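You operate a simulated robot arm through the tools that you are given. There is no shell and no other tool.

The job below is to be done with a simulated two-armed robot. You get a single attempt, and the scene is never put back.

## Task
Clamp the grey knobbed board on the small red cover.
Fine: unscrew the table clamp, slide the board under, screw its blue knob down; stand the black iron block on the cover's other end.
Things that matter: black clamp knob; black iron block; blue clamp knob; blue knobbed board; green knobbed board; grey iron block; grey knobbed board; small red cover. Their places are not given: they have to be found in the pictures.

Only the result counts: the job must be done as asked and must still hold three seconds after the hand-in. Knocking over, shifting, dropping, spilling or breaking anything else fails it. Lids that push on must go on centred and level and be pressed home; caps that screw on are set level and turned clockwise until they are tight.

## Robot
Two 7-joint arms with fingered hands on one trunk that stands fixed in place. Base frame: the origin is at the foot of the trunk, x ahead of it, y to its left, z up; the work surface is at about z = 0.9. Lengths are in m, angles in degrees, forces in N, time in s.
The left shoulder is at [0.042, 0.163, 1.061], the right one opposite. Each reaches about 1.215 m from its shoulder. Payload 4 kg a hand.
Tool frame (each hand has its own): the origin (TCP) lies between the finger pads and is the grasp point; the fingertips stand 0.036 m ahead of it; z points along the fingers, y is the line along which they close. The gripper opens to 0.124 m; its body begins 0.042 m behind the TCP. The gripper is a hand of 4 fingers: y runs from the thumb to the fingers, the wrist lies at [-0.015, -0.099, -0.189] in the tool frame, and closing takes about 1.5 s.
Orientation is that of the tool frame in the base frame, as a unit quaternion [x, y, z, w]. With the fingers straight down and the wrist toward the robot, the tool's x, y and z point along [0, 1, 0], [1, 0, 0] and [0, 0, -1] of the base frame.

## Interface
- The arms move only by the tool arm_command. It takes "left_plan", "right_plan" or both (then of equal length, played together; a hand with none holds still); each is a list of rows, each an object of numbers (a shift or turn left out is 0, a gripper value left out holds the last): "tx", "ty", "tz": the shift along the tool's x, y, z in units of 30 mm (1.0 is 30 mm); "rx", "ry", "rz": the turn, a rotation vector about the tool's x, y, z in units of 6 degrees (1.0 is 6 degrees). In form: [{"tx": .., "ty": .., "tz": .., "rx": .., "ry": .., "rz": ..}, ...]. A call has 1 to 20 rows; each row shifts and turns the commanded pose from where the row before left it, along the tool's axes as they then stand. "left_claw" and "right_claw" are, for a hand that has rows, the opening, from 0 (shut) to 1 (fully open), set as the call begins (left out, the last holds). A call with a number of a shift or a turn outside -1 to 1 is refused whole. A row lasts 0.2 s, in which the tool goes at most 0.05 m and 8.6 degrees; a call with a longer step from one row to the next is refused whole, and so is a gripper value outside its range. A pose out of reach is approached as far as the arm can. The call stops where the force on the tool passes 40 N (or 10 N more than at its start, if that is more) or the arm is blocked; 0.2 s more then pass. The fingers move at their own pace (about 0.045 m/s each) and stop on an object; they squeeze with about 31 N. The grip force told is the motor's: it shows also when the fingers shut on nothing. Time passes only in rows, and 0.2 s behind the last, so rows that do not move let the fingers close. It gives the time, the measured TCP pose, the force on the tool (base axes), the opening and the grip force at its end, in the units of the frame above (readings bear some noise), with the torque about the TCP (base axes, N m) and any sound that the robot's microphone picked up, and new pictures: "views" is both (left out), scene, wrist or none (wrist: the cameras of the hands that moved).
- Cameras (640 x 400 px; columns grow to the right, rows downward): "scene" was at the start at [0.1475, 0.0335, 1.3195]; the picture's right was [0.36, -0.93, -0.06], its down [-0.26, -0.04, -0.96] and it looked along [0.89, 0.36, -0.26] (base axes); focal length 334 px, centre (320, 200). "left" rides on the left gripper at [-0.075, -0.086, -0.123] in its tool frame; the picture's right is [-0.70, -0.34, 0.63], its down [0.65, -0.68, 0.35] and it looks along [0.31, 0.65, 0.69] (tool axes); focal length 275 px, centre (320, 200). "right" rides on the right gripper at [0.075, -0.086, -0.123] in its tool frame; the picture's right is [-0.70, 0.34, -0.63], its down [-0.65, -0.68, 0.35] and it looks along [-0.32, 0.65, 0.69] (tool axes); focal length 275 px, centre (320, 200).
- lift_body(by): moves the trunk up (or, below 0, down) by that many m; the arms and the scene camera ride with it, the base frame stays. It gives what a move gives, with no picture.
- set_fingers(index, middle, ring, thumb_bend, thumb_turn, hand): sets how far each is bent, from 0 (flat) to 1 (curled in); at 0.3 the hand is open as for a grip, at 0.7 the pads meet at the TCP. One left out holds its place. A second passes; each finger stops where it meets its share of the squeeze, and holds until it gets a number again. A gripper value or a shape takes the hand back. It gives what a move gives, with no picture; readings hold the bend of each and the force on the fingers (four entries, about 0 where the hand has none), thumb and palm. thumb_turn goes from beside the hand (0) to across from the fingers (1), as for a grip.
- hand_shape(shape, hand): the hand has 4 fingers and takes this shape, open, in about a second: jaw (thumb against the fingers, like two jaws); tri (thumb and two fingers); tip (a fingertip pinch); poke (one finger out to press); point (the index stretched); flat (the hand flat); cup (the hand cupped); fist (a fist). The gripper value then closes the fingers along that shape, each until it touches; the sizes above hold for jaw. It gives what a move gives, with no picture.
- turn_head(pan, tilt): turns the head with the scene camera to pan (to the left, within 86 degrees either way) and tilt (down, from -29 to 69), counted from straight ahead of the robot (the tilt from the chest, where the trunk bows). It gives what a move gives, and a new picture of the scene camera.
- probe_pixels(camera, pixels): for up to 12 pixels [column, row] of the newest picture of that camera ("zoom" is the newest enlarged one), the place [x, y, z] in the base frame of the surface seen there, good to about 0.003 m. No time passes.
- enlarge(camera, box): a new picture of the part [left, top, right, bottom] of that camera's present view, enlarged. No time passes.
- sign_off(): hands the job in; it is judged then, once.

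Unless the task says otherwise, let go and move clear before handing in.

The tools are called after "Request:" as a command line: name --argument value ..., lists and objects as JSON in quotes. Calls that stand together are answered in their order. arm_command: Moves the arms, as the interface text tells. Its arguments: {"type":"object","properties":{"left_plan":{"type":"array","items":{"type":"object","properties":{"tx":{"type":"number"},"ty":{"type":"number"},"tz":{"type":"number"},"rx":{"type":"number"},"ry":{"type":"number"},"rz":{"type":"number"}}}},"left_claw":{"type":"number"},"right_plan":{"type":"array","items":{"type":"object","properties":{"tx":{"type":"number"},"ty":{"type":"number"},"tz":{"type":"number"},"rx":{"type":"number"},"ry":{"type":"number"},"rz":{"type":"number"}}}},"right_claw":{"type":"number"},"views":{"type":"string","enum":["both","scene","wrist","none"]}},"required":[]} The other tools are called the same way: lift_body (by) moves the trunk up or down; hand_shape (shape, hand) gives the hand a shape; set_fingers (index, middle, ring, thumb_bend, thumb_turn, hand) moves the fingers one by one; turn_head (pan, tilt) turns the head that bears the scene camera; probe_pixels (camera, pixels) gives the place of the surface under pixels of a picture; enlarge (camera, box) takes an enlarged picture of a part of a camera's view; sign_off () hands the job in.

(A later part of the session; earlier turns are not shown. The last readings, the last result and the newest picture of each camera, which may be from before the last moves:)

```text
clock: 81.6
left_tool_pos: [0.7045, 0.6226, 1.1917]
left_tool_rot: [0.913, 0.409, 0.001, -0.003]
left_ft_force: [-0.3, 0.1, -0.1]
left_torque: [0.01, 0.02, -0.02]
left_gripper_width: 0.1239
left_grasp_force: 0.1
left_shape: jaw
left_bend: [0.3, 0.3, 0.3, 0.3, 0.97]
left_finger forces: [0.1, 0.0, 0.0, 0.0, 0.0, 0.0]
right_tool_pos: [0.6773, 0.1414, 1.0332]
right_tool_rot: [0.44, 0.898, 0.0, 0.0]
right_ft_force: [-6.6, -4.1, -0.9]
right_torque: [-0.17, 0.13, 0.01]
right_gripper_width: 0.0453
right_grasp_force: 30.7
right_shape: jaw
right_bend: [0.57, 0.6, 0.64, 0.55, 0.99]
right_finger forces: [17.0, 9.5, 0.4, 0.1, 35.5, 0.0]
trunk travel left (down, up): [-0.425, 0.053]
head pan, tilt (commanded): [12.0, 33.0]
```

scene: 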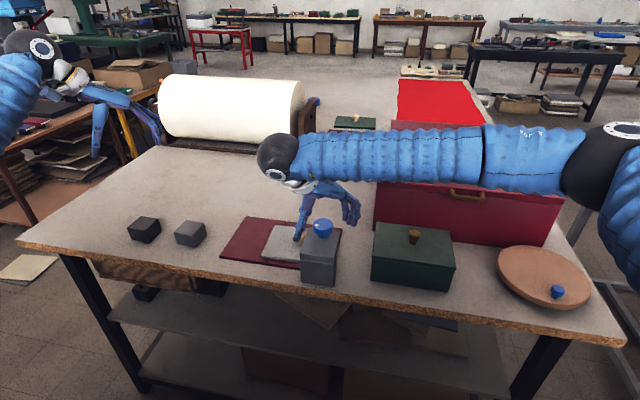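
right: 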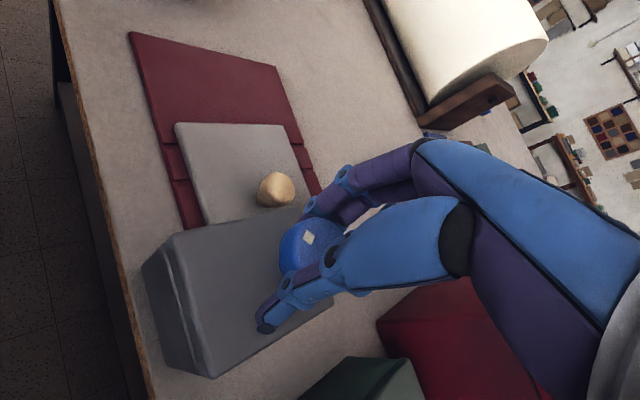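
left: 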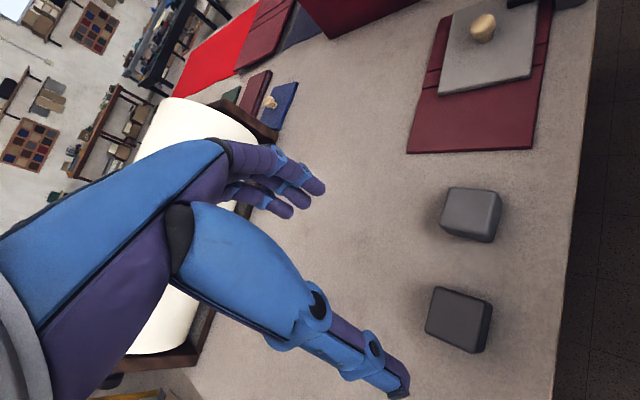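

A fuller grip this time (width 0.045, thumb 35 N); the mark is at (309,238). Turning clockwise in steps.

Request:
arm_command --right_plan '[{"rz": 0.8}, {"rz": 0.8}, {"rz": 0.8}, {"rz": 0.8}]' --views "wrist"

Request:
arm_command --right_plan '[{"rz": 0.8}, {"rz": 0.8}, {"rz": 0.8}, {"rz": 0.8}]' --views "wrist"

```text
clock: 82.6
left_tool_pos: [0.7041, 0.6245, 1.192]
left_tool_rot: [0.913, 0.409, 0.001, -0.003]
left_ft_force: [-0.3, -0.7, 0.3]
left_torque: [0.02, -0.02, -0.04]
left_gripper_width: 0.1236
left_grasp_force: 0.0
left_shape: jaw
left_bend: [0.3, 0.3, 0.3, 0.3, 0.97]
left_finger forces: [0.1, 0.1, 0.0, 0.1, 0.1, 0.0]
right_tool_pos: [0.6773, 0.1407, 1.0316]
right_tool_rot: [0.583, 0.812, 0.0, 0.0]
right_ft_force: [-9.5, 5.6, -7.4]
right_torque: [-0.06, 0.02, 0.39]
right_gripper_width: 0.0557
right_grasp_force: 31.0
right_shape: jaw
right_bend: [0.58, 0.6, 0.65, 0.55, 1.0]
right_finger forces: [20.5, 10.0, 2.4, 0.0, 43.3, 0.1]
trunk travel left (down, up): [-0.425, 0.053]
head pan, tilt (commanded): [12.0, 33.0]
```

right: 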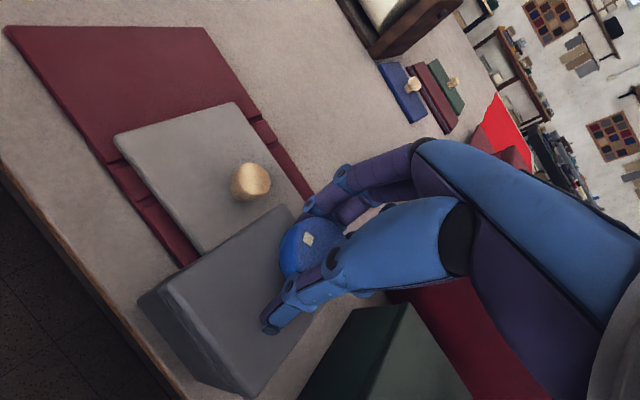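

```text
clock: 83.6
left_tool_pos: [0.7038, 0.6246, 1.1912]
left_tool_rot: [0.913, 0.409, 0.0, -0.003]
left_ft_force: [0.0, -0.7, 0.2]
left_torque: [0.0, 0.0, -0.03]
left_gripper_width: 0.1242
left_grasp_force: 0.1
left_shape: jaw
left_bend: [0.3, 0.3, 0.3, 0.3, 0.97]
left_finger forces: [0.0, 0.0, 0.0, 0.0, 0.0, 0.0]
right_tool_pos: [0.6763, 0.1417, 1.0332]
right_tool_rot: [0.711, 0.703, 0.0, 0.0]
right_ft_force: [-13.5, 15.6, -9.7]
right_torque: [0.15, 0.15, 0.7]
right_gripper_width: 0.0551
right_grasp_force: 31.3
right_shape: jaw
right_bend: [0.72, 0.59, 0.66, 0.55, 1.0]
right_finger forces: [24.1, 8.6, 1.9, 0.0, 43.7, 0.0]
trunk travel left (down, up): [-0.425, 0.053]
head pan, tilt (commanded): [12.0, 33.0]
```

right: 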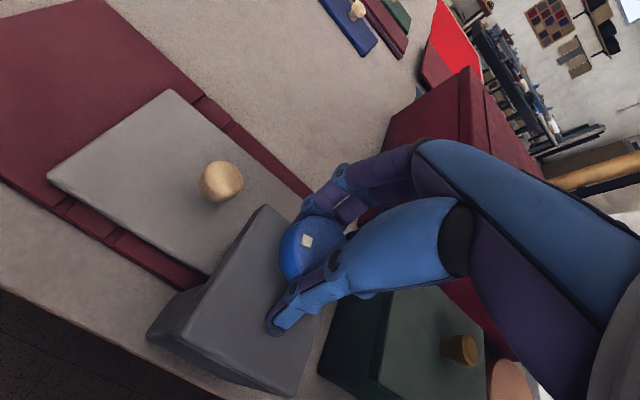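

Torque rises steadily to 0.70 N·m over 38°. I'll probe the mark now and also check for pad/board state before more turning.

Request:
probe_pixels --camera "right" --pixels '[[307, 240], [300, 250], [315, 235]]'

Request:
enlarge --camera "right" --box '[240, 190, 380, 340]'

Request:
enlarge --camera "scene" --box '[260, 200, 370, 290]'

```text
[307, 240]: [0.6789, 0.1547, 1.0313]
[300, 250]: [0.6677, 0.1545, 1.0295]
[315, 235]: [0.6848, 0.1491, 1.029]
```

```text
2.67 times, centred on (310, 265) of right
```

zoom: 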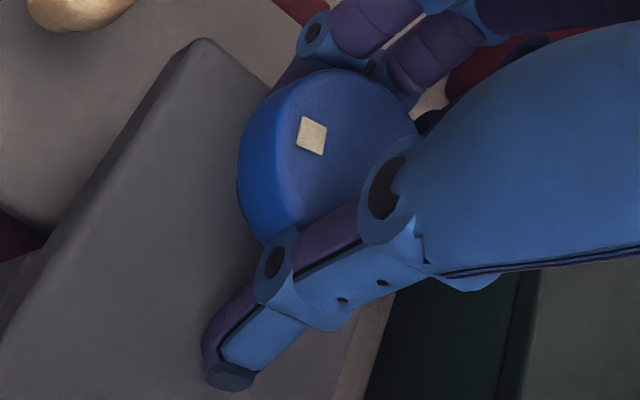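

```text
4.44 times, centred on (315, 245) of scene
```

zoom: 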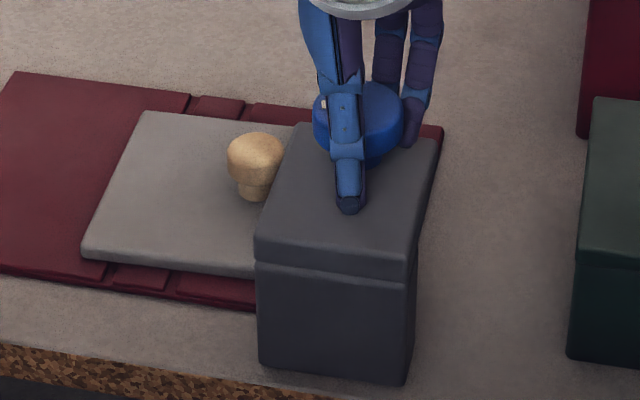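

The mark is at ~94° under 0.7 N·m. I'll hold a moment, open, and see where the knob settles this time.

Request:
arm_command --right_plan '[{}, {}, {}, {}, {}, {}]' --right_claw 1.0 --views "both"

Request:
enlarge --camera "right" --box '[240, 190, 380, 340]'

Request:
enlarge --camera "scene" --box '[290, 210, 350, 255]'

```text
clock: 85.0
left_tool_pos: [0.705, 0.6229, 1.1939]
left_tool_rot: [0.913, 0.408, 0.0, -0.003]
left_ft_force: [-0.2, 0.7, 0.1]
left_torque: [0.02, 0.03, 0.05]
left_gripper_width: 0.124
left_grasp_force: 0.1
left_shape: jaw
left_bend: [0.3, 0.3, 0.3, 0.3, 0.97]
left_finger forces: [0.1, 0.0, 0.0, 0.0, 0.1, 0.0]
right_tool_pos: [0.6788, 0.1403, 1.0337]
right_tool_rot: [0.711, 0.703, -0.001, 0.0]
right_ft_force: [-0.3, -0.9, 0.2]
right_torque: [0.05, -0.03, -0.06]
right_gripper_width: 0.1233
right_grasp_force: 0.1
right_shape: jaw
right_bend: [0.3, 0.3, 0.3, 0.3, 0.98]
right_finger forces: [0.1, 0.1, 0.0, 0.1, 0.1, 0.0]
trunk travel left (down, up): [-0.425, 0.053]
head pan, tilt (commanded): [12.0, 33.0]
```

scene: 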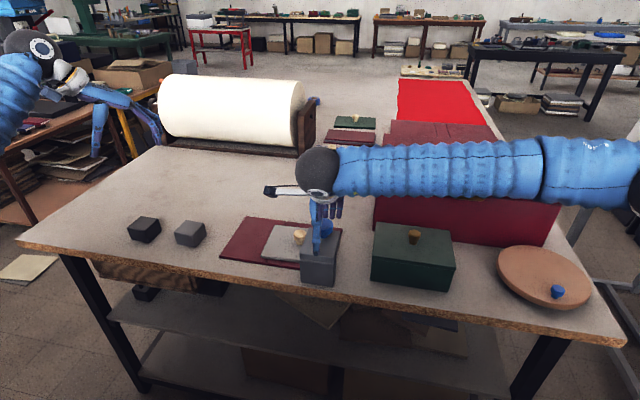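
right: 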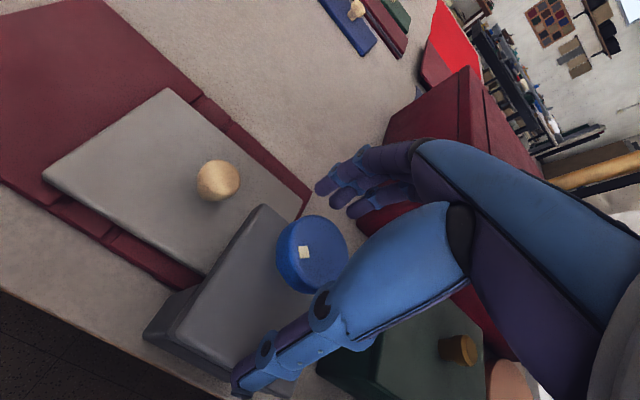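

```text
2.67 times, centred on (310, 265) of right
```

zoom: 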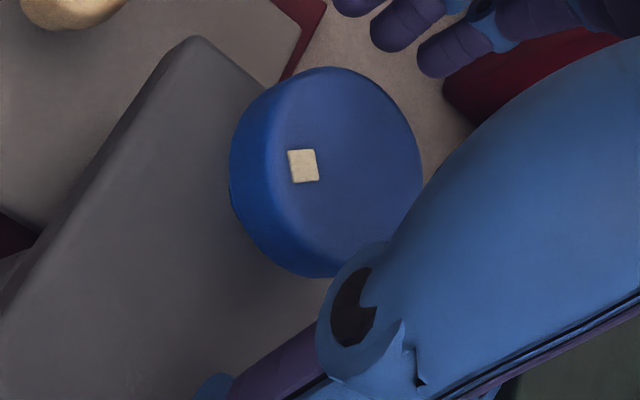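

```text
8.89 times, centred on (320, 232) of scene
```

zoom: 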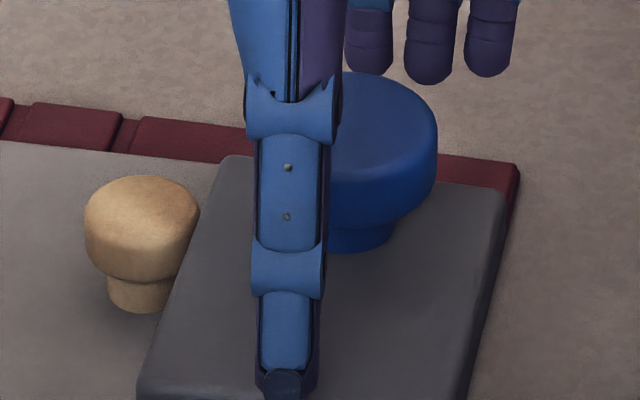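

Request:
probe_pixels --camera "zoom" --pixels '[[420, 130]]'

Request:
probe_pixels --camera "right" --pixels '[[303, 252], [305, 220], [281, 255], [300, 288], [346, 240], [330, 225]]'

```text
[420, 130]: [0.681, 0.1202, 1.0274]
```

```text
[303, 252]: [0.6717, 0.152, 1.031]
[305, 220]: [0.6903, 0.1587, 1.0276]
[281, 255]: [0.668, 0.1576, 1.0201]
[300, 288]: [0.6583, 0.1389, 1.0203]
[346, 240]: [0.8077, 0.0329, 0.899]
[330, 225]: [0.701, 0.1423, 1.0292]
```

Again it settles at ~123°, so that is where pad, board and cover are just in contact; beyond it the stack acts like a spring (~0.02 N·m/deg). I'll grip again and measure how much the screw's own friction can hold, by turning in and then easing back slowly.

Request:
arm_command --right_plan '[{}, {}, {}, {}, {}, {}, {}]' --right_claw 0.05 --views "none"

Request:
arm_command --right_plan '[{"rz": 1}, {"rz": 1}, {}]' --views "none"

Request:
arm_command --right_plan '[{"rz": 1}, {"rz": 1}, {}]' --views "wrist"

Request:
arm_command --right_plan '[{"rz": -1}, {}]' --views "none"

Request:
arm_command --right_plan '[{"rz": -1}, {}]' --views "wrist"

```text
clock: 86.6
left_tool_pos: [0.7044, 0.6239, 1.1924]
left_tool_rot: [0.913, 0.408, 0.0, -0.003]
left_ft_force: [1.2, -0.6, -0.3]
left_torque: [0.02, -0.01, 0.0]
left_gripper_width: 0.124
left_grasp_force: 0.0
left_shape: jaw
left_bend: [0.3, 0.3, 0.3, 0.3, 0.97]
left_finger forces: [0.0, 0.0, 0.1, 0.0, 0.1, 0.1]
right_tool_pos: [0.6777, 0.1392, 1.0331]
right_tool_rot: [0.71, 0.704, 0.0, 0.0]
right_ft_force: [-7.9, -1.7, 0.7]
right_torque: [-0.12, 0.15, -0.03]
right_gripper_width: 0.0458
right_grasp_force: 31.0
right_shape: jaw
right_bend: [0.55, 0.6, 0.64, 0.55, 0.99]
right_finger forces: [17.5, 10.0, 0.1, 0.0, 36.4, 0.0]
trunk travel left (down, up): [-0.425, 0.053]
head pan, tilt (commanded): [12.0, 33.0]
```

```text
clock: 87.4
left_tool_pos: [0.7036, 0.6253, 1.1914]
left_tool_rot: [0.913, 0.409, 0.0, -0.003]
left_ft_force: [0.2, 0.4, 0.1]
left_torque: [0.0, 0.02, 0.03]
left_gripper_width: 0.1242
left_grasp_force: 0.0
left_shape: jaw
left_bend: [0.3, 0.3, 0.3, 0.3, 0.97]
left_finger forces: [0.0, 0.0, 0.0, 0.0, 0.1, 0.1]
right_tool_pos: [0.6771, 0.141, 1.0328]
right_tool_rot: [0.78, 0.626, 0.0, 0.0]
right_ft_force: [-11.2, 6.5, -5.8]
right_torque: [-0.15, 0.06, 0.27]
right_gripper_width: 0.0562
right_grasp_force: 31.5
right_shape: jaw
right_bend: [0.56, 0.6, 0.64, 0.55, 1.0]
right_finger forces: [19.1, 10.0, 0.1, 0.0, 43.1, 0.1]
trunk travel left (down, up): [-0.425, 0.053]
head pan, tilt (commanded): [12.0, 33.0]
```

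```text
clock: 88.2
left_tool_pos: [0.7049, 0.6249, 1.1905]
left_tool_rot: [0.913, 0.409, 0.001, -0.003]
left_ft_force: [0.0, 0.4, 0.3]
left_torque: [-0.01, 0.05, -0.02]
left_gripper_width: 0.1238
left_grasp_force: 0.2
left_shape: jaw
left_bend: [0.3, 0.3, 0.3, 0.3, 0.97]
left_finger forces: [0.1, 0.1, 0.0, 0.1, 0.1, 0.0]
right_tool_pos: [0.6777, 0.1416, 1.034]
right_tool_rot: [0.841, 0.541, 0.0, 0.0]
right_ft_force: [-9.3, 12.6, -6.6]
right_torque: [-0.06, 0.01, 0.44]
right_gripper_width: 0.0561
right_grasp_force: 30.9
right_shape: jaw
right_bend: [0.56, 0.6, 0.64, 0.55, 1.0]
right_finger forces: [19.9, 9.2, 0.0, 0.0, 44.5, 0.0]
trunk travel left (down, up): [-0.425, 0.053]
head pan, tilt (commanded): [12.0, 33.0]
```

right: 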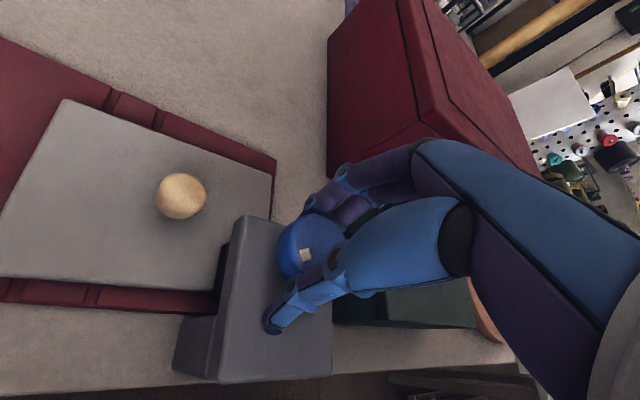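

```text
clock: 88.8
left_tool_pos: [0.7046, 0.6247, 1.1915]
left_tool_rot: [0.913, 0.409, 0.001, -0.003]
left_ft_force: [0.0, 0.3, -0.4]
left_torque: [0.02, 0.02, -0.01]
left_gripper_width: 0.124
left_grasp_force: 0.1
left_shape: jaw
left_bend: [0.3, 0.3, 0.3, 0.3, 0.97]
left_finger forces: [0.0, 0.1, 0.0, 0.0, 0.1, 0.0]
right_tool_pos: [0.6786, 0.1397, 1.0334]
right_tool_rot: [0.812, 0.584, -0.001, 0.001]
right_ft_force: [-13.1, 8.4, -9.3]
right_torque: [0.01, 0.14, 0.23]
right_gripper_width: 0.0559
right_grasp_force: 30.8
right_shape: jaw
right_bend: [0.56, 0.61, 0.64, 0.55, 1.0]
right_finger forces: [19.9, 8.6, 0.1, 0.0, 43.9, 0.0]
trunk travel left (down, up): [-0.425, 0.053]
head pan, tilt (commanded): [12.0, 33.0]
```

```text
clock: 89.4
left_tool_pos: [0.7034, 0.6244, 1.1927]
left_tool_rot: [0.913, 0.408, 0.001, -0.003]
left_ft_force: [0.2, -0.5, -0.6]
left_torque: [0.01, -0.01, 0.0]
left_gripper_width: 0.1243
left_grasp_force: 0.1
left_shape: jaw
left_bend: [0.3, 0.3, 0.3, 0.3, 0.97]
left_finger forces: [0.0, 0.0, 0.1, 0.0, 0.1, 0.0]
right_tool_pos: [0.6778, 0.1398, 1.0325]
right_tool_rot: [0.78, 0.625, 0.0, 0.001]
right_ft_force: [-13.9, 3.1, -7.5]
right_torque: [0.02, 0.18, -0.1]
right_gripper_width: 0.0557
right_grasp_force: 30.8
right_shape: jaw
right_bend: [0.56, 0.61, 0.64, 0.55, 0.99]
right_finger forces: [19.9, 9.3, 0.1, 0.0, 43.9, 0.0]
trunk travel left (down, up): [-0.425, 0.053]
head pan, tilt (commanded): [12.0, 33.0]
```

right: 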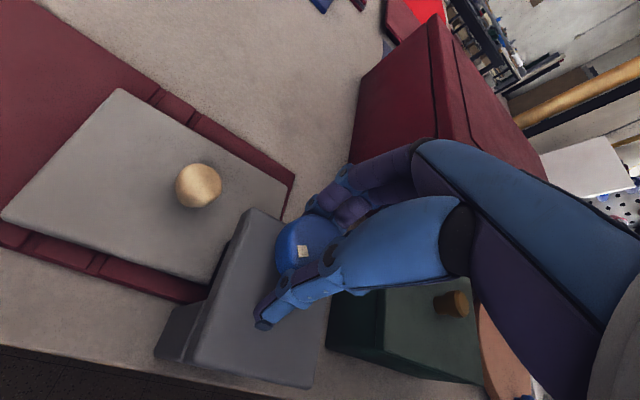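

There is hysteresis: 0.27 and 0.44 N·m going in, 0.23 and −0.10 easing back, so the screw's friction does hold some. I'll probe the mark now (gripped, torque about 0) to learn where the knob is.

Request:
probe_pixels --camera "right" --pixels '[[302, 251], [303, 249], [301, 253]]'

Request:
enlarge --camera "right" --box '[240, 190, 380, 340]'

```text
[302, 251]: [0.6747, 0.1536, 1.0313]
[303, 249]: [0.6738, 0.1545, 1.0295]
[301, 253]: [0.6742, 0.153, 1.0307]
```

```text
2.67 times, centred on (310, 265) of right
```

zoom: 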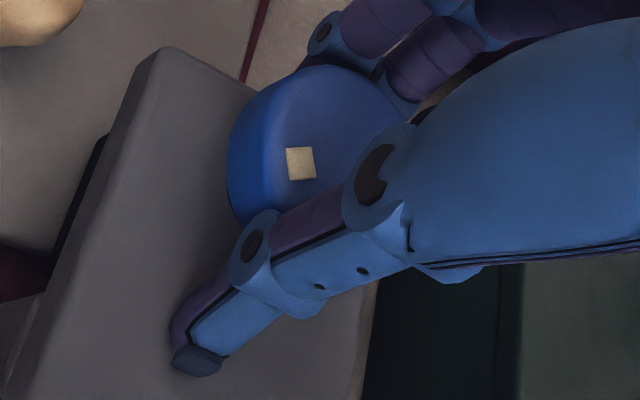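

The knob stays at ~111° even with a slight loosening torque, so a gentle release should keep it tighter than the abrupt ones. I'll turn in to a high torque again, then ease the hand back until the torque is about zero, and only then open.

Request:
arm_command --right_plan '[{"rz": 1}, {"rz": 1}, {"rz": 1}, {"rz": 1}, {"rz": 0.5}, {}]' --views "wrist"

Request:
probe_pixels --camera "right" --pixels '[[302, 256], [304, 258], [300, 254], [304, 254]]'

Request:
arm_command --right_plan '[{"rz": -1}, {}]' --views "wrist"

```text
clock: 90.8
left_tool_pos: [0.7035, 0.6263, 1.1909]
left_tool_rot: [0.913, 0.409, 0.001, -0.002]
left_ft_force: [0.4, -0.5, -0.3]
left_torque: [0.01, 0.01, 0.02]
left_gripper_width: 0.124
left_grasp_force: 0.0
left_shape: jaw
left_bend: [0.3, 0.3, 0.3, 0.3, 0.97]
left_finger forces: [0.0, 0.0, 0.1, 0.1, 0.1, 0.0]
right_tool_pos: [0.6779, 0.143, 1.0335]
right_tool_rot: [0.904, 0.427, -0.001, 0.001]
right_ft_force: [-7.3, 21.8, -8.2]
right_torque: [0.18, -0.07, 0.69]
right_gripper_width: 0.0557
right_grasp_force: 31.2
right_shape: jaw
right_bend: [0.73, 0.6, 0.64, 0.55, 1.0]
right_finger forces: [22.2, 8.3, 0.0, 0.0, 45.7, 0.0]
trunk travel left (down, up): [-0.425, 0.053]
head pan, tilt (commanded): [12.0, 33.0]
```

right: 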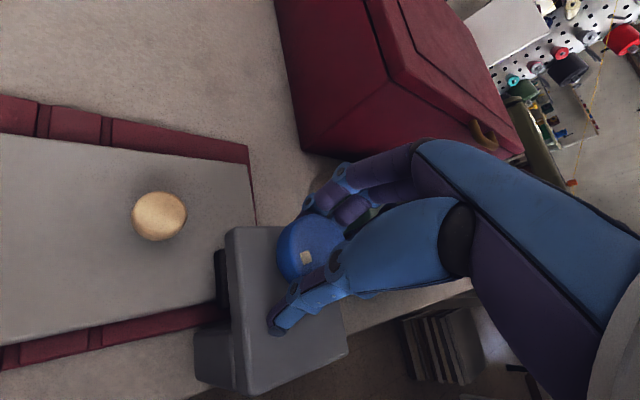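

```text
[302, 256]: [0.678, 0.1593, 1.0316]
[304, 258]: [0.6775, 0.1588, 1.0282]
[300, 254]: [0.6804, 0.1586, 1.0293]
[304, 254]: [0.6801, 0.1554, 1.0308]
```

```text
clock: 91.4
left_tool_pos: [0.704, 0.625, 1.1907]
left_tool_rot: [0.913, 0.408, -0.001, -0.002]
left_ft_force: [-0.2, 0.9, -0.6]
left_torque: [-0.05, -0.02, 0.02]
left_gripper_width: 0.1238
left_grasp_force: 0.0
left_shape: jaw
left_bend: [0.3, 0.3, 0.3, 0.3, 0.97]
left_finger forces: [0.1, 0.1, 0.0, 0.0, 0.1, 0.0]
right_tool_pos: [0.6765, 0.1405, 1.0343]
right_tool_rot: [0.881, 0.473, 0.0, 0.001]
right_ft_force: [-10.6, 15.7, -6.4]
right_torque: [0.26, 0.03, 0.35]
right_gripper_width: 0.0558
right_grasp_force: 31.3
right_shape: jaw
right_bend: [0.56, 0.61, 0.64, 0.55, 1.0]
right_finger forces: [21.8, 8.5, 0.0, 0.1, 45.6, 0.0]
trunk travel left (down, up): [-0.425, 0.053]
head pan, tilt (commanded): [12.0, 33.0]
```

right: 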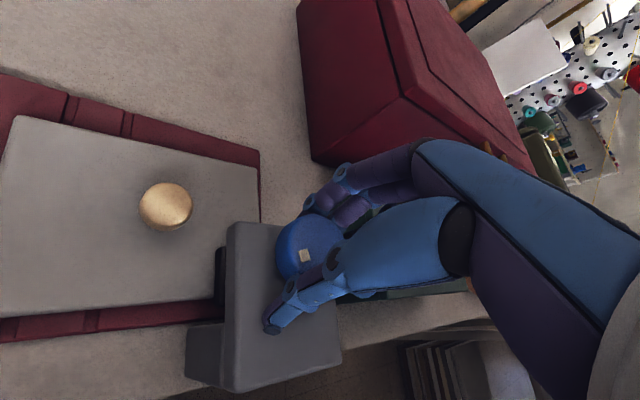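

At 0.69 N·m the mark read about 90–95°; after easing 6° the torque is 0.35. Easing a little more in small steps.

Request:
arm_command --right_plan '[{"rz": -0.5}, {}, {}]' --views "wrist"

Request:
probe_pixels --camera "right" --pixels '[[304, 254], [305, 255], [303, 253]]'

```text
clock: 92.2
left_tool_pos: [0.7038, 0.6244, 1.1909]
left_tool_rot: [0.913, 0.408, 0.001, -0.003]
left_ft_force: [1.0, 0.2, 1.5]
left_torque: [0.0, 0.01, -0.04]
left_gripper_width: 0.1236
left_grasp_force: 0.1
left_shape: jaw
left_bend: [0.3, 0.3, 0.3, 0.3, 0.97]
left_finger forces: [0.0, 0.0, 0.0, 0.0, 0.0, 0.0]
right_tool_pos: [0.6777, 0.1418, 1.0329]
right_tool_rot: [0.868, 0.496, -0.001, 0.0]
right_ft_force: [-12.6, 12.6, -3.5]
right_torque: [0.23, 0.16, 0.25]
right_gripper_width: 0.0555
right_grasp_force: 30.9
right_shape: jaw
right_bend: [0.56, 0.61, 0.64, 0.55, 1.0]
right_finger forces: [21.2, 8.7, 0.1, 0.1, 46.5, 0.0]
trunk travel left (down, up): [-0.425, 0.053]
head pan, tilt (commanded): [12.0, 33.0]
```

right: 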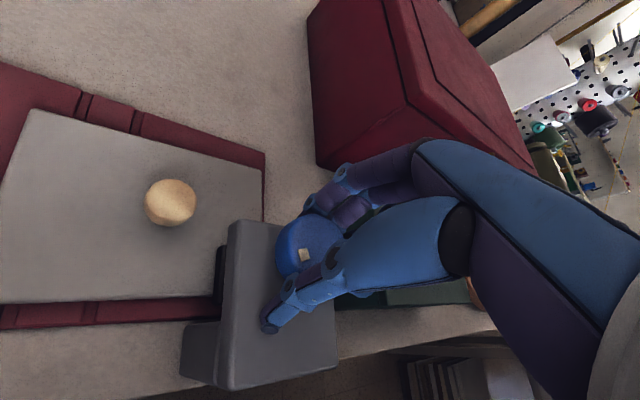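

```text
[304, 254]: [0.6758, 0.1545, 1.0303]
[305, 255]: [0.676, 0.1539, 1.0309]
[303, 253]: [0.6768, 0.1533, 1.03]
```

Request:
arm_command --right_plan '[{"rz": -0.5}, {}, {}]' --views "none"

Request:
arm_command --right_plan '[{"rz": -0.3}, {}, {}]' --views "wrist"

Request:
enlarge --camera "right" --box '[240, 190, 380, 340]'

```text
clock: 93.0
left_tool_pos: [0.704, 0.6244, 1.1922]
left_tool_rot: [0.913, 0.408, 0.0, -0.003]
left_ft_force: [-0.6, -0.2, -0.7]
left_torque: [0.0, 0.02, 0.02]
left_gripper_width: 0.1239
left_grasp_force: 0.1
left_shape: jaw
left_bend: [0.3, 0.3, 0.3, 0.3, 0.97]
left_finger forces: [0.0, 0.1, 0.1, 0.0, 0.0, 0.1]
right_tool_pos: [0.6773, 0.1404, 1.0331]
right_tool_rot: [0.855, 0.519, 0.0, 0.0]
right_ft_force: [-12.8, 9.5, -6.2]
right_torque: [0.2, 0.2, 0.15]
right_gripper_width: 0.0556
right_grasp_force: 31.1
right_shape: jaw
right_bend: [0.56, 0.61, 0.64, 0.55, 1.0]
right_finger forces: [21.5, 9.3, 0.1, 0.0, 45.7, 0.0]
trunk travel left (down, up): [-0.425, 0.053]
head pan, tilt (commanded): [12.0, 33.0]
```

```text
clock: 93.8
left_tool_pos: [0.7045, 0.6236, 1.1908]
left_tool_rot: [0.913, 0.409, 0.001, -0.003]
left_ft_force: [-1.2, 0.1, -0.1]
left_torque: [0.0, 0.01, -0.01]
left_gripper_width: 0.1241
left_grasp_force: 0.1
left_shape: jaw
left_bend: [0.3, 0.3, 0.3, 0.3, 0.97]
left_finger forces: [0.1, 0.0, 0.1, 0.0, 0.0, 0.0]
right_tool_pos: [0.6769, 0.1398, 1.0333]
right_tool_rot: [0.846, 0.533, 0.0, 0.001]
right_ft_force: [-11.7, 8.7, -8.4]
right_torque: [0.17, 0.18, 0.08]
right_gripper_width: 0.0557
right_grasp_force: 30.6
right_shape: jaw
right_bend: [0.56, 0.61, 0.64, 0.55, 1.0]
right_finger forces: [21.9, 9.7, 0.0, 0.0, 44.3, 0.0]
trunk travel left (down, up): [-0.425, 0.053]
head pan, tilt (commanded): [12.0, 33.0]
```

right: 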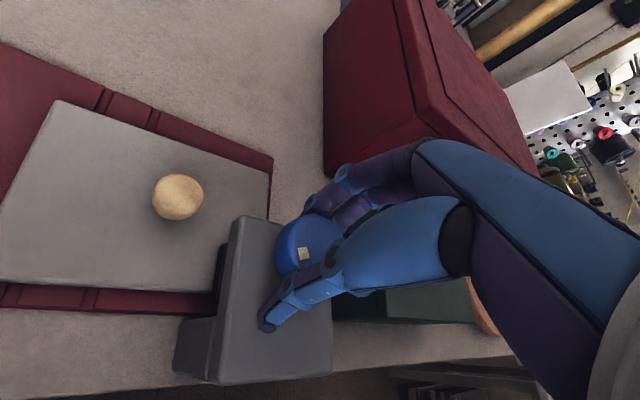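

```text
2.67 times, centred on (310, 265) of right
```

zoom: 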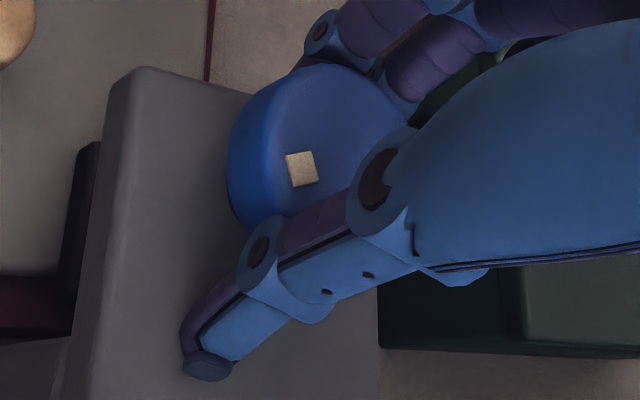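

Torque is down to 0.08 N·m. I'll ease 1.5° more and then open gently.

Request:
probe_pixels --camera "right" --pixels '[[303, 253], [303, 254], [302, 252]]'

Request:
arm_command --right_plan '[{"rz": -0.25}, {}, {}]' --views "none"

Request:
arm_command --right_plan '[{}, {}, {}, {}, {}, {}]' --right_claw 1.0 --views "both"

Request:
enlarge --camera "right" --box '[240, 190, 380, 340]'

```text
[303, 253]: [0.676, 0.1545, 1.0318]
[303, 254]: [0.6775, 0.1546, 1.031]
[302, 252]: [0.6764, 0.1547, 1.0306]
```

```text
clock: 94.6
left_tool_pos: [0.7023, 0.6235, 1.1912]
left_tool_rot: [0.913, 0.408, 0.0, -0.003]
left_ft_force: [0.2, -0.4, 0.9]
left_torque: [-0.04, 0.01, -0.03]
left_gripper_width: 0.1238
left_grasp_force: 0.0
left_shape: jaw
left_bend: [0.3, 0.3, 0.3, 0.3, 0.97]
left_finger forces: [0.1, 0.1, 0.1, 0.1, 0.0, 0.0]
right_tool_pos: [0.6768, 0.1408, 1.0324]
right_tool_rot: [0.839, 0.544, 0.0, 0.0]
right_ft_force: [-12.1, 6.7, -7.8]
right_torque: [0.11, 0.16, 0.06]
right_gripper_width: 0.0556
right_grasp_force: 30.6
right_shape: jaw
right_bend: [0.56, 0.61, 0.64, 0.55, 1.0]
right_finger forces: [21.7, 10.0, 0.0, 0.0, 44.3, 0.0]
trunk travel left (down, up): [-0.425, 0.053]
head pan, tilt (commanded): [12.0, 33.0]
```

```text
clock: 96.0
left_tool_pos: [0.7043, 0.6234, 1.1918]
left_tool_rot: [0.913, 0.408, -0.001, -0.003]
left_ft_force: [0.5, -0.7, -0.7]
left_torque: [-0.03, -0.04, -0.01]
left_gripper_width: 0.1237
left_grasp_force: 0.0
left_shape: jaw
left_bend: [0.3, 0.3, 0.3, 0.3, 0.97]
left_finger forces: [0.1, 0.1, 0.0, 0.1, 0.0, 0.0]
right_tool_pos: [0.6787, 0.1405, 1.0333]
right_tool_rot: [0.84, 0.543, 0.0, 0.0]
right_ft_force: [0.5, 0.1, 0.0]
right_torque: [-0.01, 0.01, -0.03]
right_gripper_width: 0.1237
right_grasp_force: 0.0
right_shape: jaw
right_bend: [0.3, 0.3, 0.3, 0.3, 0.98]
right_finger forces: [0.0, 0.0, 0.0, 0.0, 0.0, 0.0]
trunk travel left (down, up): [-0.425, 0.053]
head pan, tilt (commanded): [12.0, 33.0]
```

scene: 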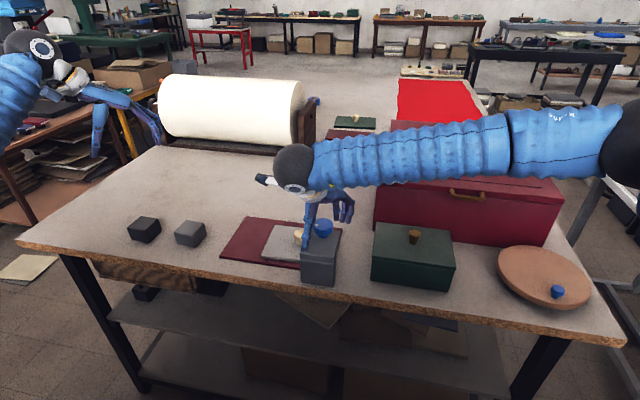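
right: 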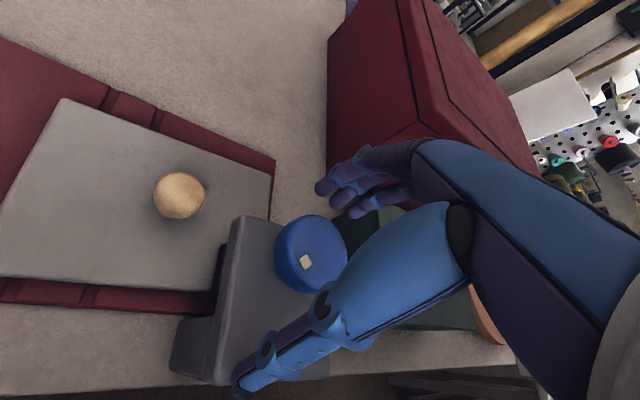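

```text
2.67 times, centred on (310, 265) of right
```

zoom: 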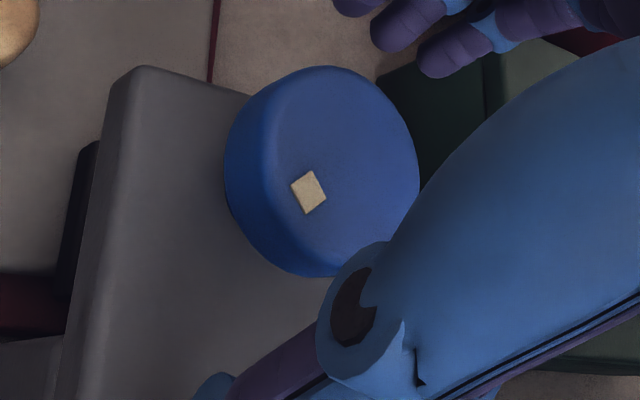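

Request:
probe_pixels --camera "right" --pixels '[[305, 262], [306, 261], [304, 263], [276, 262], [346, 250], [310, 216], [300, 291], [222, 270], [220, 285], [215, 300]]'

Request:
enlarge --camera "scene" --box '[290, 210, 350, 255]'

```text
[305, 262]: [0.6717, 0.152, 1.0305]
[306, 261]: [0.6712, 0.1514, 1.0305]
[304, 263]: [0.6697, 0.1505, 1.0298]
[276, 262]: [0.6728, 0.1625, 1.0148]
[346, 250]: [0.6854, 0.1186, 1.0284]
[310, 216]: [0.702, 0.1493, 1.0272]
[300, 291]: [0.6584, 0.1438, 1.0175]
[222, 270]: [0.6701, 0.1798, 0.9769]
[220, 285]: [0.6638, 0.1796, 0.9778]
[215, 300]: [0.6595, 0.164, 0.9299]
```

```text
8.89 times, centred on (320, 232) of scene
```

zoom: 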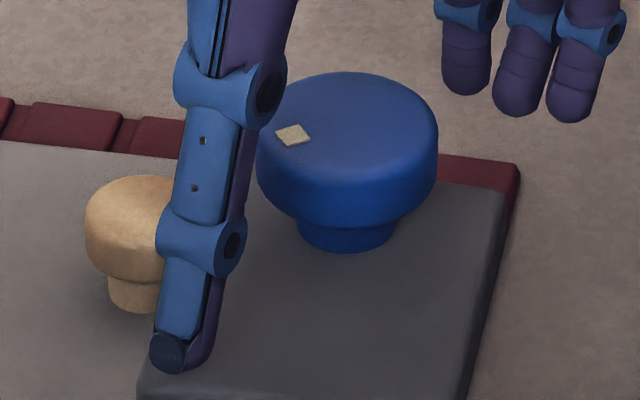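

The mark is again at the very same spot as after the earlier release (scene zoom (293,136)), so this is the screw's firm stop on the board; the knob can't be driven further. I'll lift the right hand clear and take a fresh left view of the blocks and pad.

Request:
arm_command --right_plan '[{"tz": -0.5}, {"tz": -1}, {"tz": -1}, {"tz": -1}, {"tz": -1}, {"tz": -1}, {"tx": -0.6, "ty": -0.6}, {"tx": -0.8, "ty": -0.5}, {"tx": -0.8, "ty": -0.5}, {"tx": -0.8, "ty": -0.5}, {"tx": -0.8, "ty": -0.5}, {"tx": -0.8, "ty": -0.5}]' --left_plan '[{}, {}, {}, {}, {}, {}, {}, {}, {}, {}, {}, {}]' --views "both"

Request:
enlarge --camera "left" --box '[400, 0, 600, 125]'

Request:
enlarge --camera "left" --box '[400, 260, 520, 370]'

```text
clock: 98.6
left_tool_pos: [0.7035, 0.6233, 1.1915]
left_tool_rot: [0.913, 0.408, 0.0, -0.003]
left_ft_force: [-0.1, -0.3, -1.1]
left_torque: [0.01, 0.02, 0.01]
left_gripper_width: 0.124
left_grasp_force: 0.0
left_shape: jaw
left_bend: [0.3, 0.3, 0.3, 0.3, 0.97]
left_finger forces: [0.1, 0.0, 0.1, 0.1, 0.1, 0.1]
right_tool_pos: [0.5347, 0.052, 1.1968]
right_tool_rot: [0.839, 0.543, 0.0, 0.0]
right_ft_force: [0.0, 0.4, 0.5]
right_torque: [0.01, -0.01, 0.01]
right_gripper_width: 0.1236
right_grasp_force: 0.0
right_shape: jaw
right_bend: [0.3, 0.3, 0.3, 0.3, 0.98]
right_finger forces: [0.0, 0.1, 0.1, 0.1, 0.0, 0.0]
trunk travel left (down, up): [-0.425, 0.053]
head pan, tilt (commanded): [12.0, 33.0]
```

scene: 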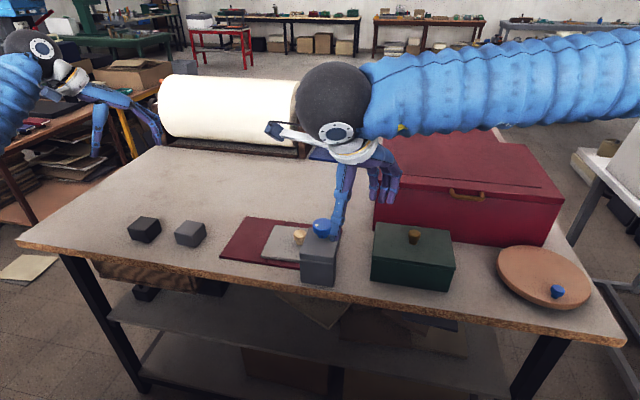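
right: 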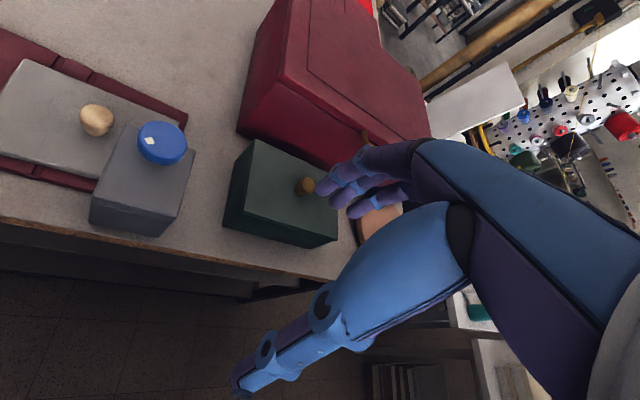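
left: 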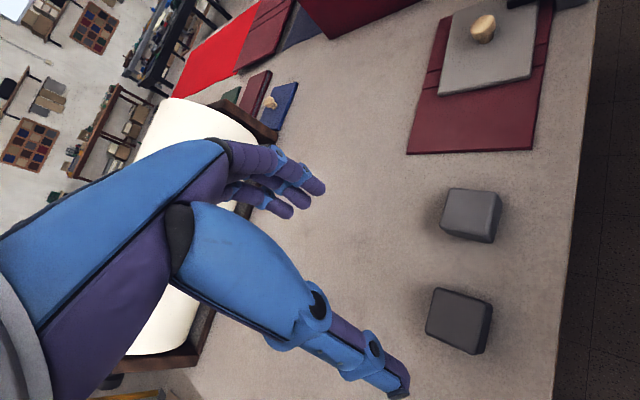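

```text
3.20 times, centred on (500, 62) of left
```

zoom: 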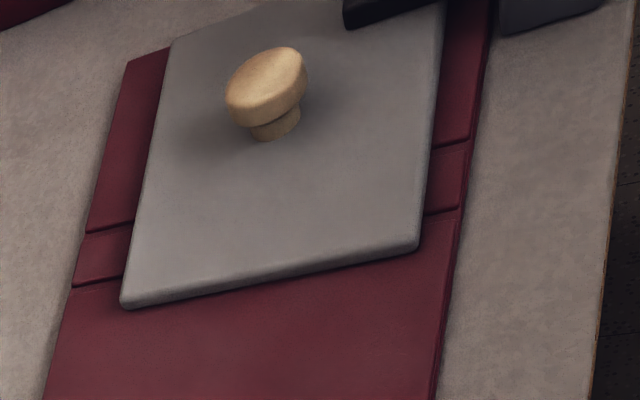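

```text
3.64 times, centred on (460, 315) of left
```

zoom: 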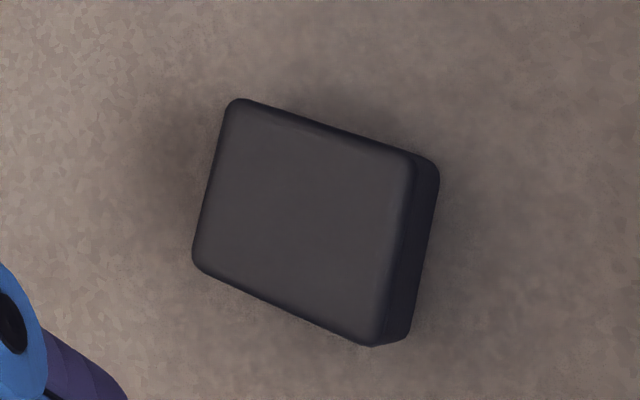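

The pad looks seated on the board (zoom (370,20)). Now I'll probe the black block's top corners in the enlarged left view.

Request:
probe_pixels --camera "zoom" --pixels '[[238, 112], [402, 165], [372, 330], [204, 252], [300, 215], [435, 180], [405, 335], [425, 260], [140, 200], [500, 200]]'

Request:
probe_pixels --camera "scene" --pixels '[[143, 226], [131, 238], [143, 243], [159, 234], [158, 225], [130, 228], [143, 218], [260, 238], [240, 235], [232, 258]]'

Request:
enlarge --camera "scene" --box '[110, 190, 290, 290]'

```text
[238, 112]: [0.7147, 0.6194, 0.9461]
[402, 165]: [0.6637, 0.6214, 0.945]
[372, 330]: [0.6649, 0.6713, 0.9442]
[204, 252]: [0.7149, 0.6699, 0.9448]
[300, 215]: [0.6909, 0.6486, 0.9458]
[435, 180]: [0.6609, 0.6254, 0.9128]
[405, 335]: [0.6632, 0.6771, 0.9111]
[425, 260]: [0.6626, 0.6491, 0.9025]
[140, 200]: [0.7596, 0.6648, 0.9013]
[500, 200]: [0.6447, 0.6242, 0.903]
```

```text
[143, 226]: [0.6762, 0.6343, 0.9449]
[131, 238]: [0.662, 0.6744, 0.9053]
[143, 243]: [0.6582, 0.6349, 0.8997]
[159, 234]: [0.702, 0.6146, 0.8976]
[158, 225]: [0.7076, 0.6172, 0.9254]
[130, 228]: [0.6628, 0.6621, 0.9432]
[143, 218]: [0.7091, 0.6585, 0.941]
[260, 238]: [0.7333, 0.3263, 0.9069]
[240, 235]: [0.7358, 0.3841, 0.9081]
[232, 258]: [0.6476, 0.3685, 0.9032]
```

```text
3.56 times, centred on (200, 240) of scene
```

zoom: 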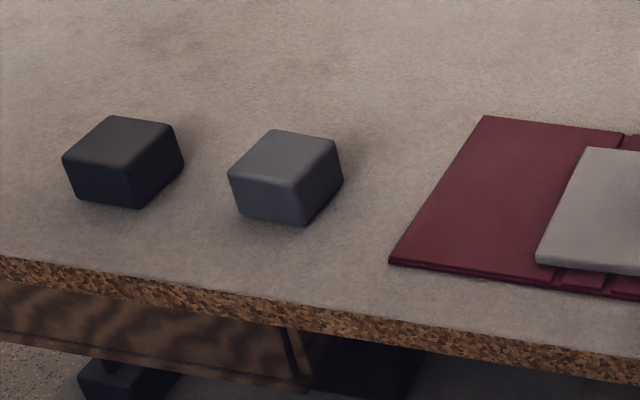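

The black block is axis-aligned at (0.690, 0.645), about 55 mm square and 45 mm high. I'll turn the left hand to straight (yaw 0, closing along x) and centre it above the block.

Request:
arm_command --left_plan '[{"rz": -0.996}, {"rz": -0.996}, {"rz": -0.996}, {"rz": -0.996}, {"rz": -0.996}, {"rz": -0.996}, {"rz": -0.996}, {"tx": 0.72, "ty": -0.45}, {"tz": 0.9}, {"tz": 0.9}, {"tz": 0.9}, {"tz": 0.9}, {"tz": 0.9}, {}]' --views "both"

Request:
enlarge --camera "scene" --box '[70, 150, 270, 275]'

```text
clock: 101.6
left_tool_pos: [0.6917, 0.6469, 1.0566]
left_tool_rot: [0.706, 0.708, 0.001, -0.003]
left_ft_force: [-0.8, 1.2, 0.5]
left_torque: [0.02, 0.01, 0.0]
left_gripper_width: 0.1237
left_grasp_force: 0.1
left_shape: jaw
left_bend: [0.3, 0.3, 0.3, 0.3, 0.97]
left_finger forces: [0.0, 0.1, 0.0, 0.1, 0.1, 0.0]
right_tool_pos: [0.5359, 0.0525, 1.1972]
right_tool_rot: [0.84, 0.542, 0.0, 0.0]
right_ft_force: [0.2, -0.3, -0.1]
right_torque: [0.0, -0.01, 0.0]
right_gripper_width: 0.1241
right_grasp_force: 0.0
right_shape: jaw
right_bend: [0.3, 0.3, 0.3, 0.3, 0.98]
right_finger forces: [0.1, 0.0, 0.0, 0.0, 0.0, 0.0]
trunk travel left (down, up): [-0.425, 0.053]
head pan, tilt (commanded): [12.0, 33.0]
```

scene: 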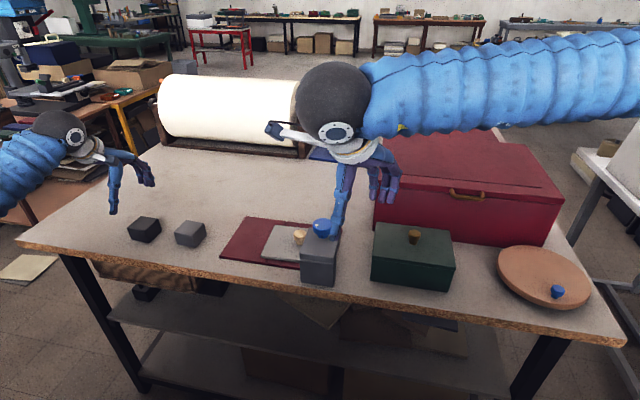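
left: 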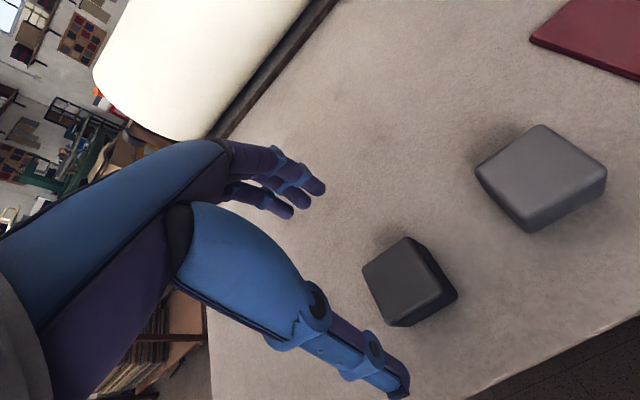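

```text
3.20 times, centred on (170, 212) of scene
```

zoom: 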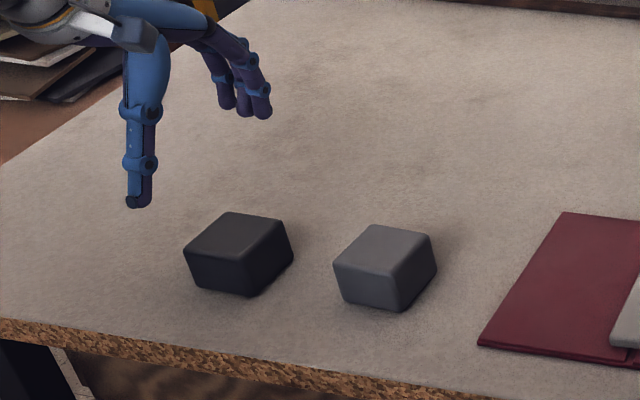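

Centred at (0.692, 0.647). Lowering to z ≈ 0.938 around the block.

Request:
arm_command --left_plan '[{"tz": 0.9, "tx": -0.05, "ty": -0.05}, {"tz": 0.9}, {"tz": 0.9}, {"tz": 0.7}, {"tz": 0.3}, {"tz": 0.25}, {}]' --views "both"

Request:
enlarge --camera "scene" --box '[70, 150, 270, 275]'

```text
clock: 103.2
left_tool_pos: [0.6882, 0.6463, 0.9385]
left_tool_rot: [0.707, 0.707, 0.002, -0.002]
left_ft_force: [-0.5, 0.4, -0.5]
left_torque: [0.0, -0.01, -0.02]
left_gripper_width: 0.1239
left_grasp_force: 0.1
left_shape: jaw
left_bend: [0.3, 0.3, 0.3, 0.3, 0.97]
left_finger forces: [0.1, 0.1, 0.0, 0.0, 0.0, 0.0]
right_tool_pos: [0.536, 0.0528, 1.1974]
right_tool_rot: [0.84, 0.543, 0.0, 0.0]
right_ft_force: [0.3, -0.8, 0.1]
right_torque: [-0.02, 0.0, 0.01]
right_gripper_width: 0.1237
right_grasp_force: 0.0
right_shape: jaw
right_bend: [0.3, 0.3, 0.3, 0.3, 0.98]
right_finger forces: [0.0, 0.0, 0.0, 0.1, 0.0, 0.0]
trunk travel left (down, up): [-0.425, 0.053]
head pan, tilt (commanded): [12.0, 33.0]
```

scene: 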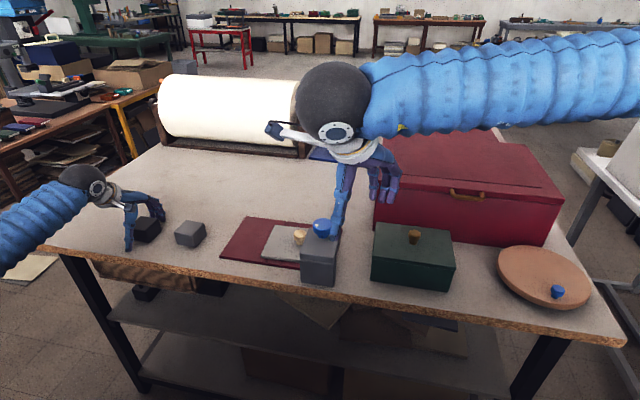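
left: 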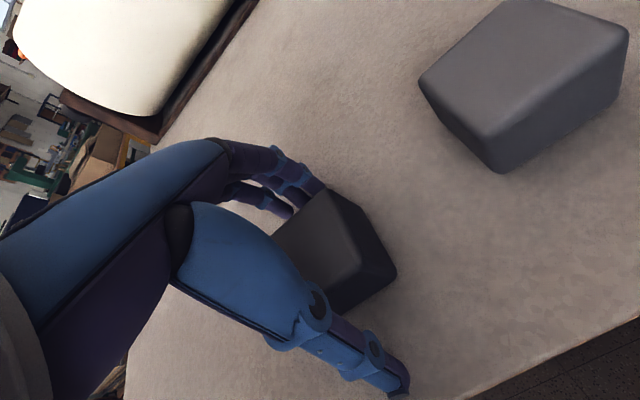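

```text
3.20 times, centred on (170, 212) of scene
```

zoom: 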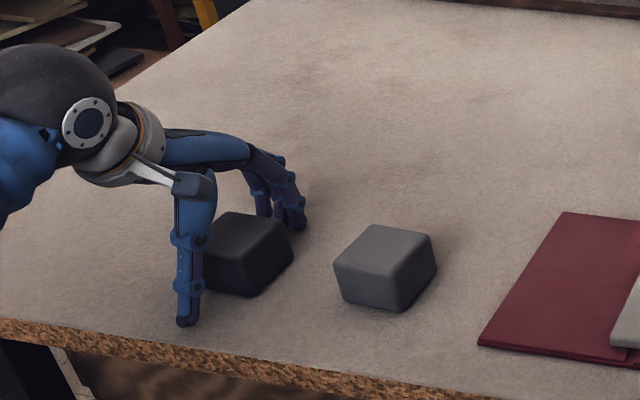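

I'll check where thumb and fingertips actually are relative to the block before closing.

Request:
probe_pixels --camera "zoom" --pixels '[[187, 318], [190, 285], [298, 222], [277, 212], [263, 205], [240, 230], [235, 280], [270, 260]]'

```text
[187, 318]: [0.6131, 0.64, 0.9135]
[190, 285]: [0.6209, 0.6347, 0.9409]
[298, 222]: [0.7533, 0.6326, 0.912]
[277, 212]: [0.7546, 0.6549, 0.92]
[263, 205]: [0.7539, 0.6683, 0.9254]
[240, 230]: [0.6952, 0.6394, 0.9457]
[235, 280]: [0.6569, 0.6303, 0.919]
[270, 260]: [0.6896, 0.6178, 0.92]
```

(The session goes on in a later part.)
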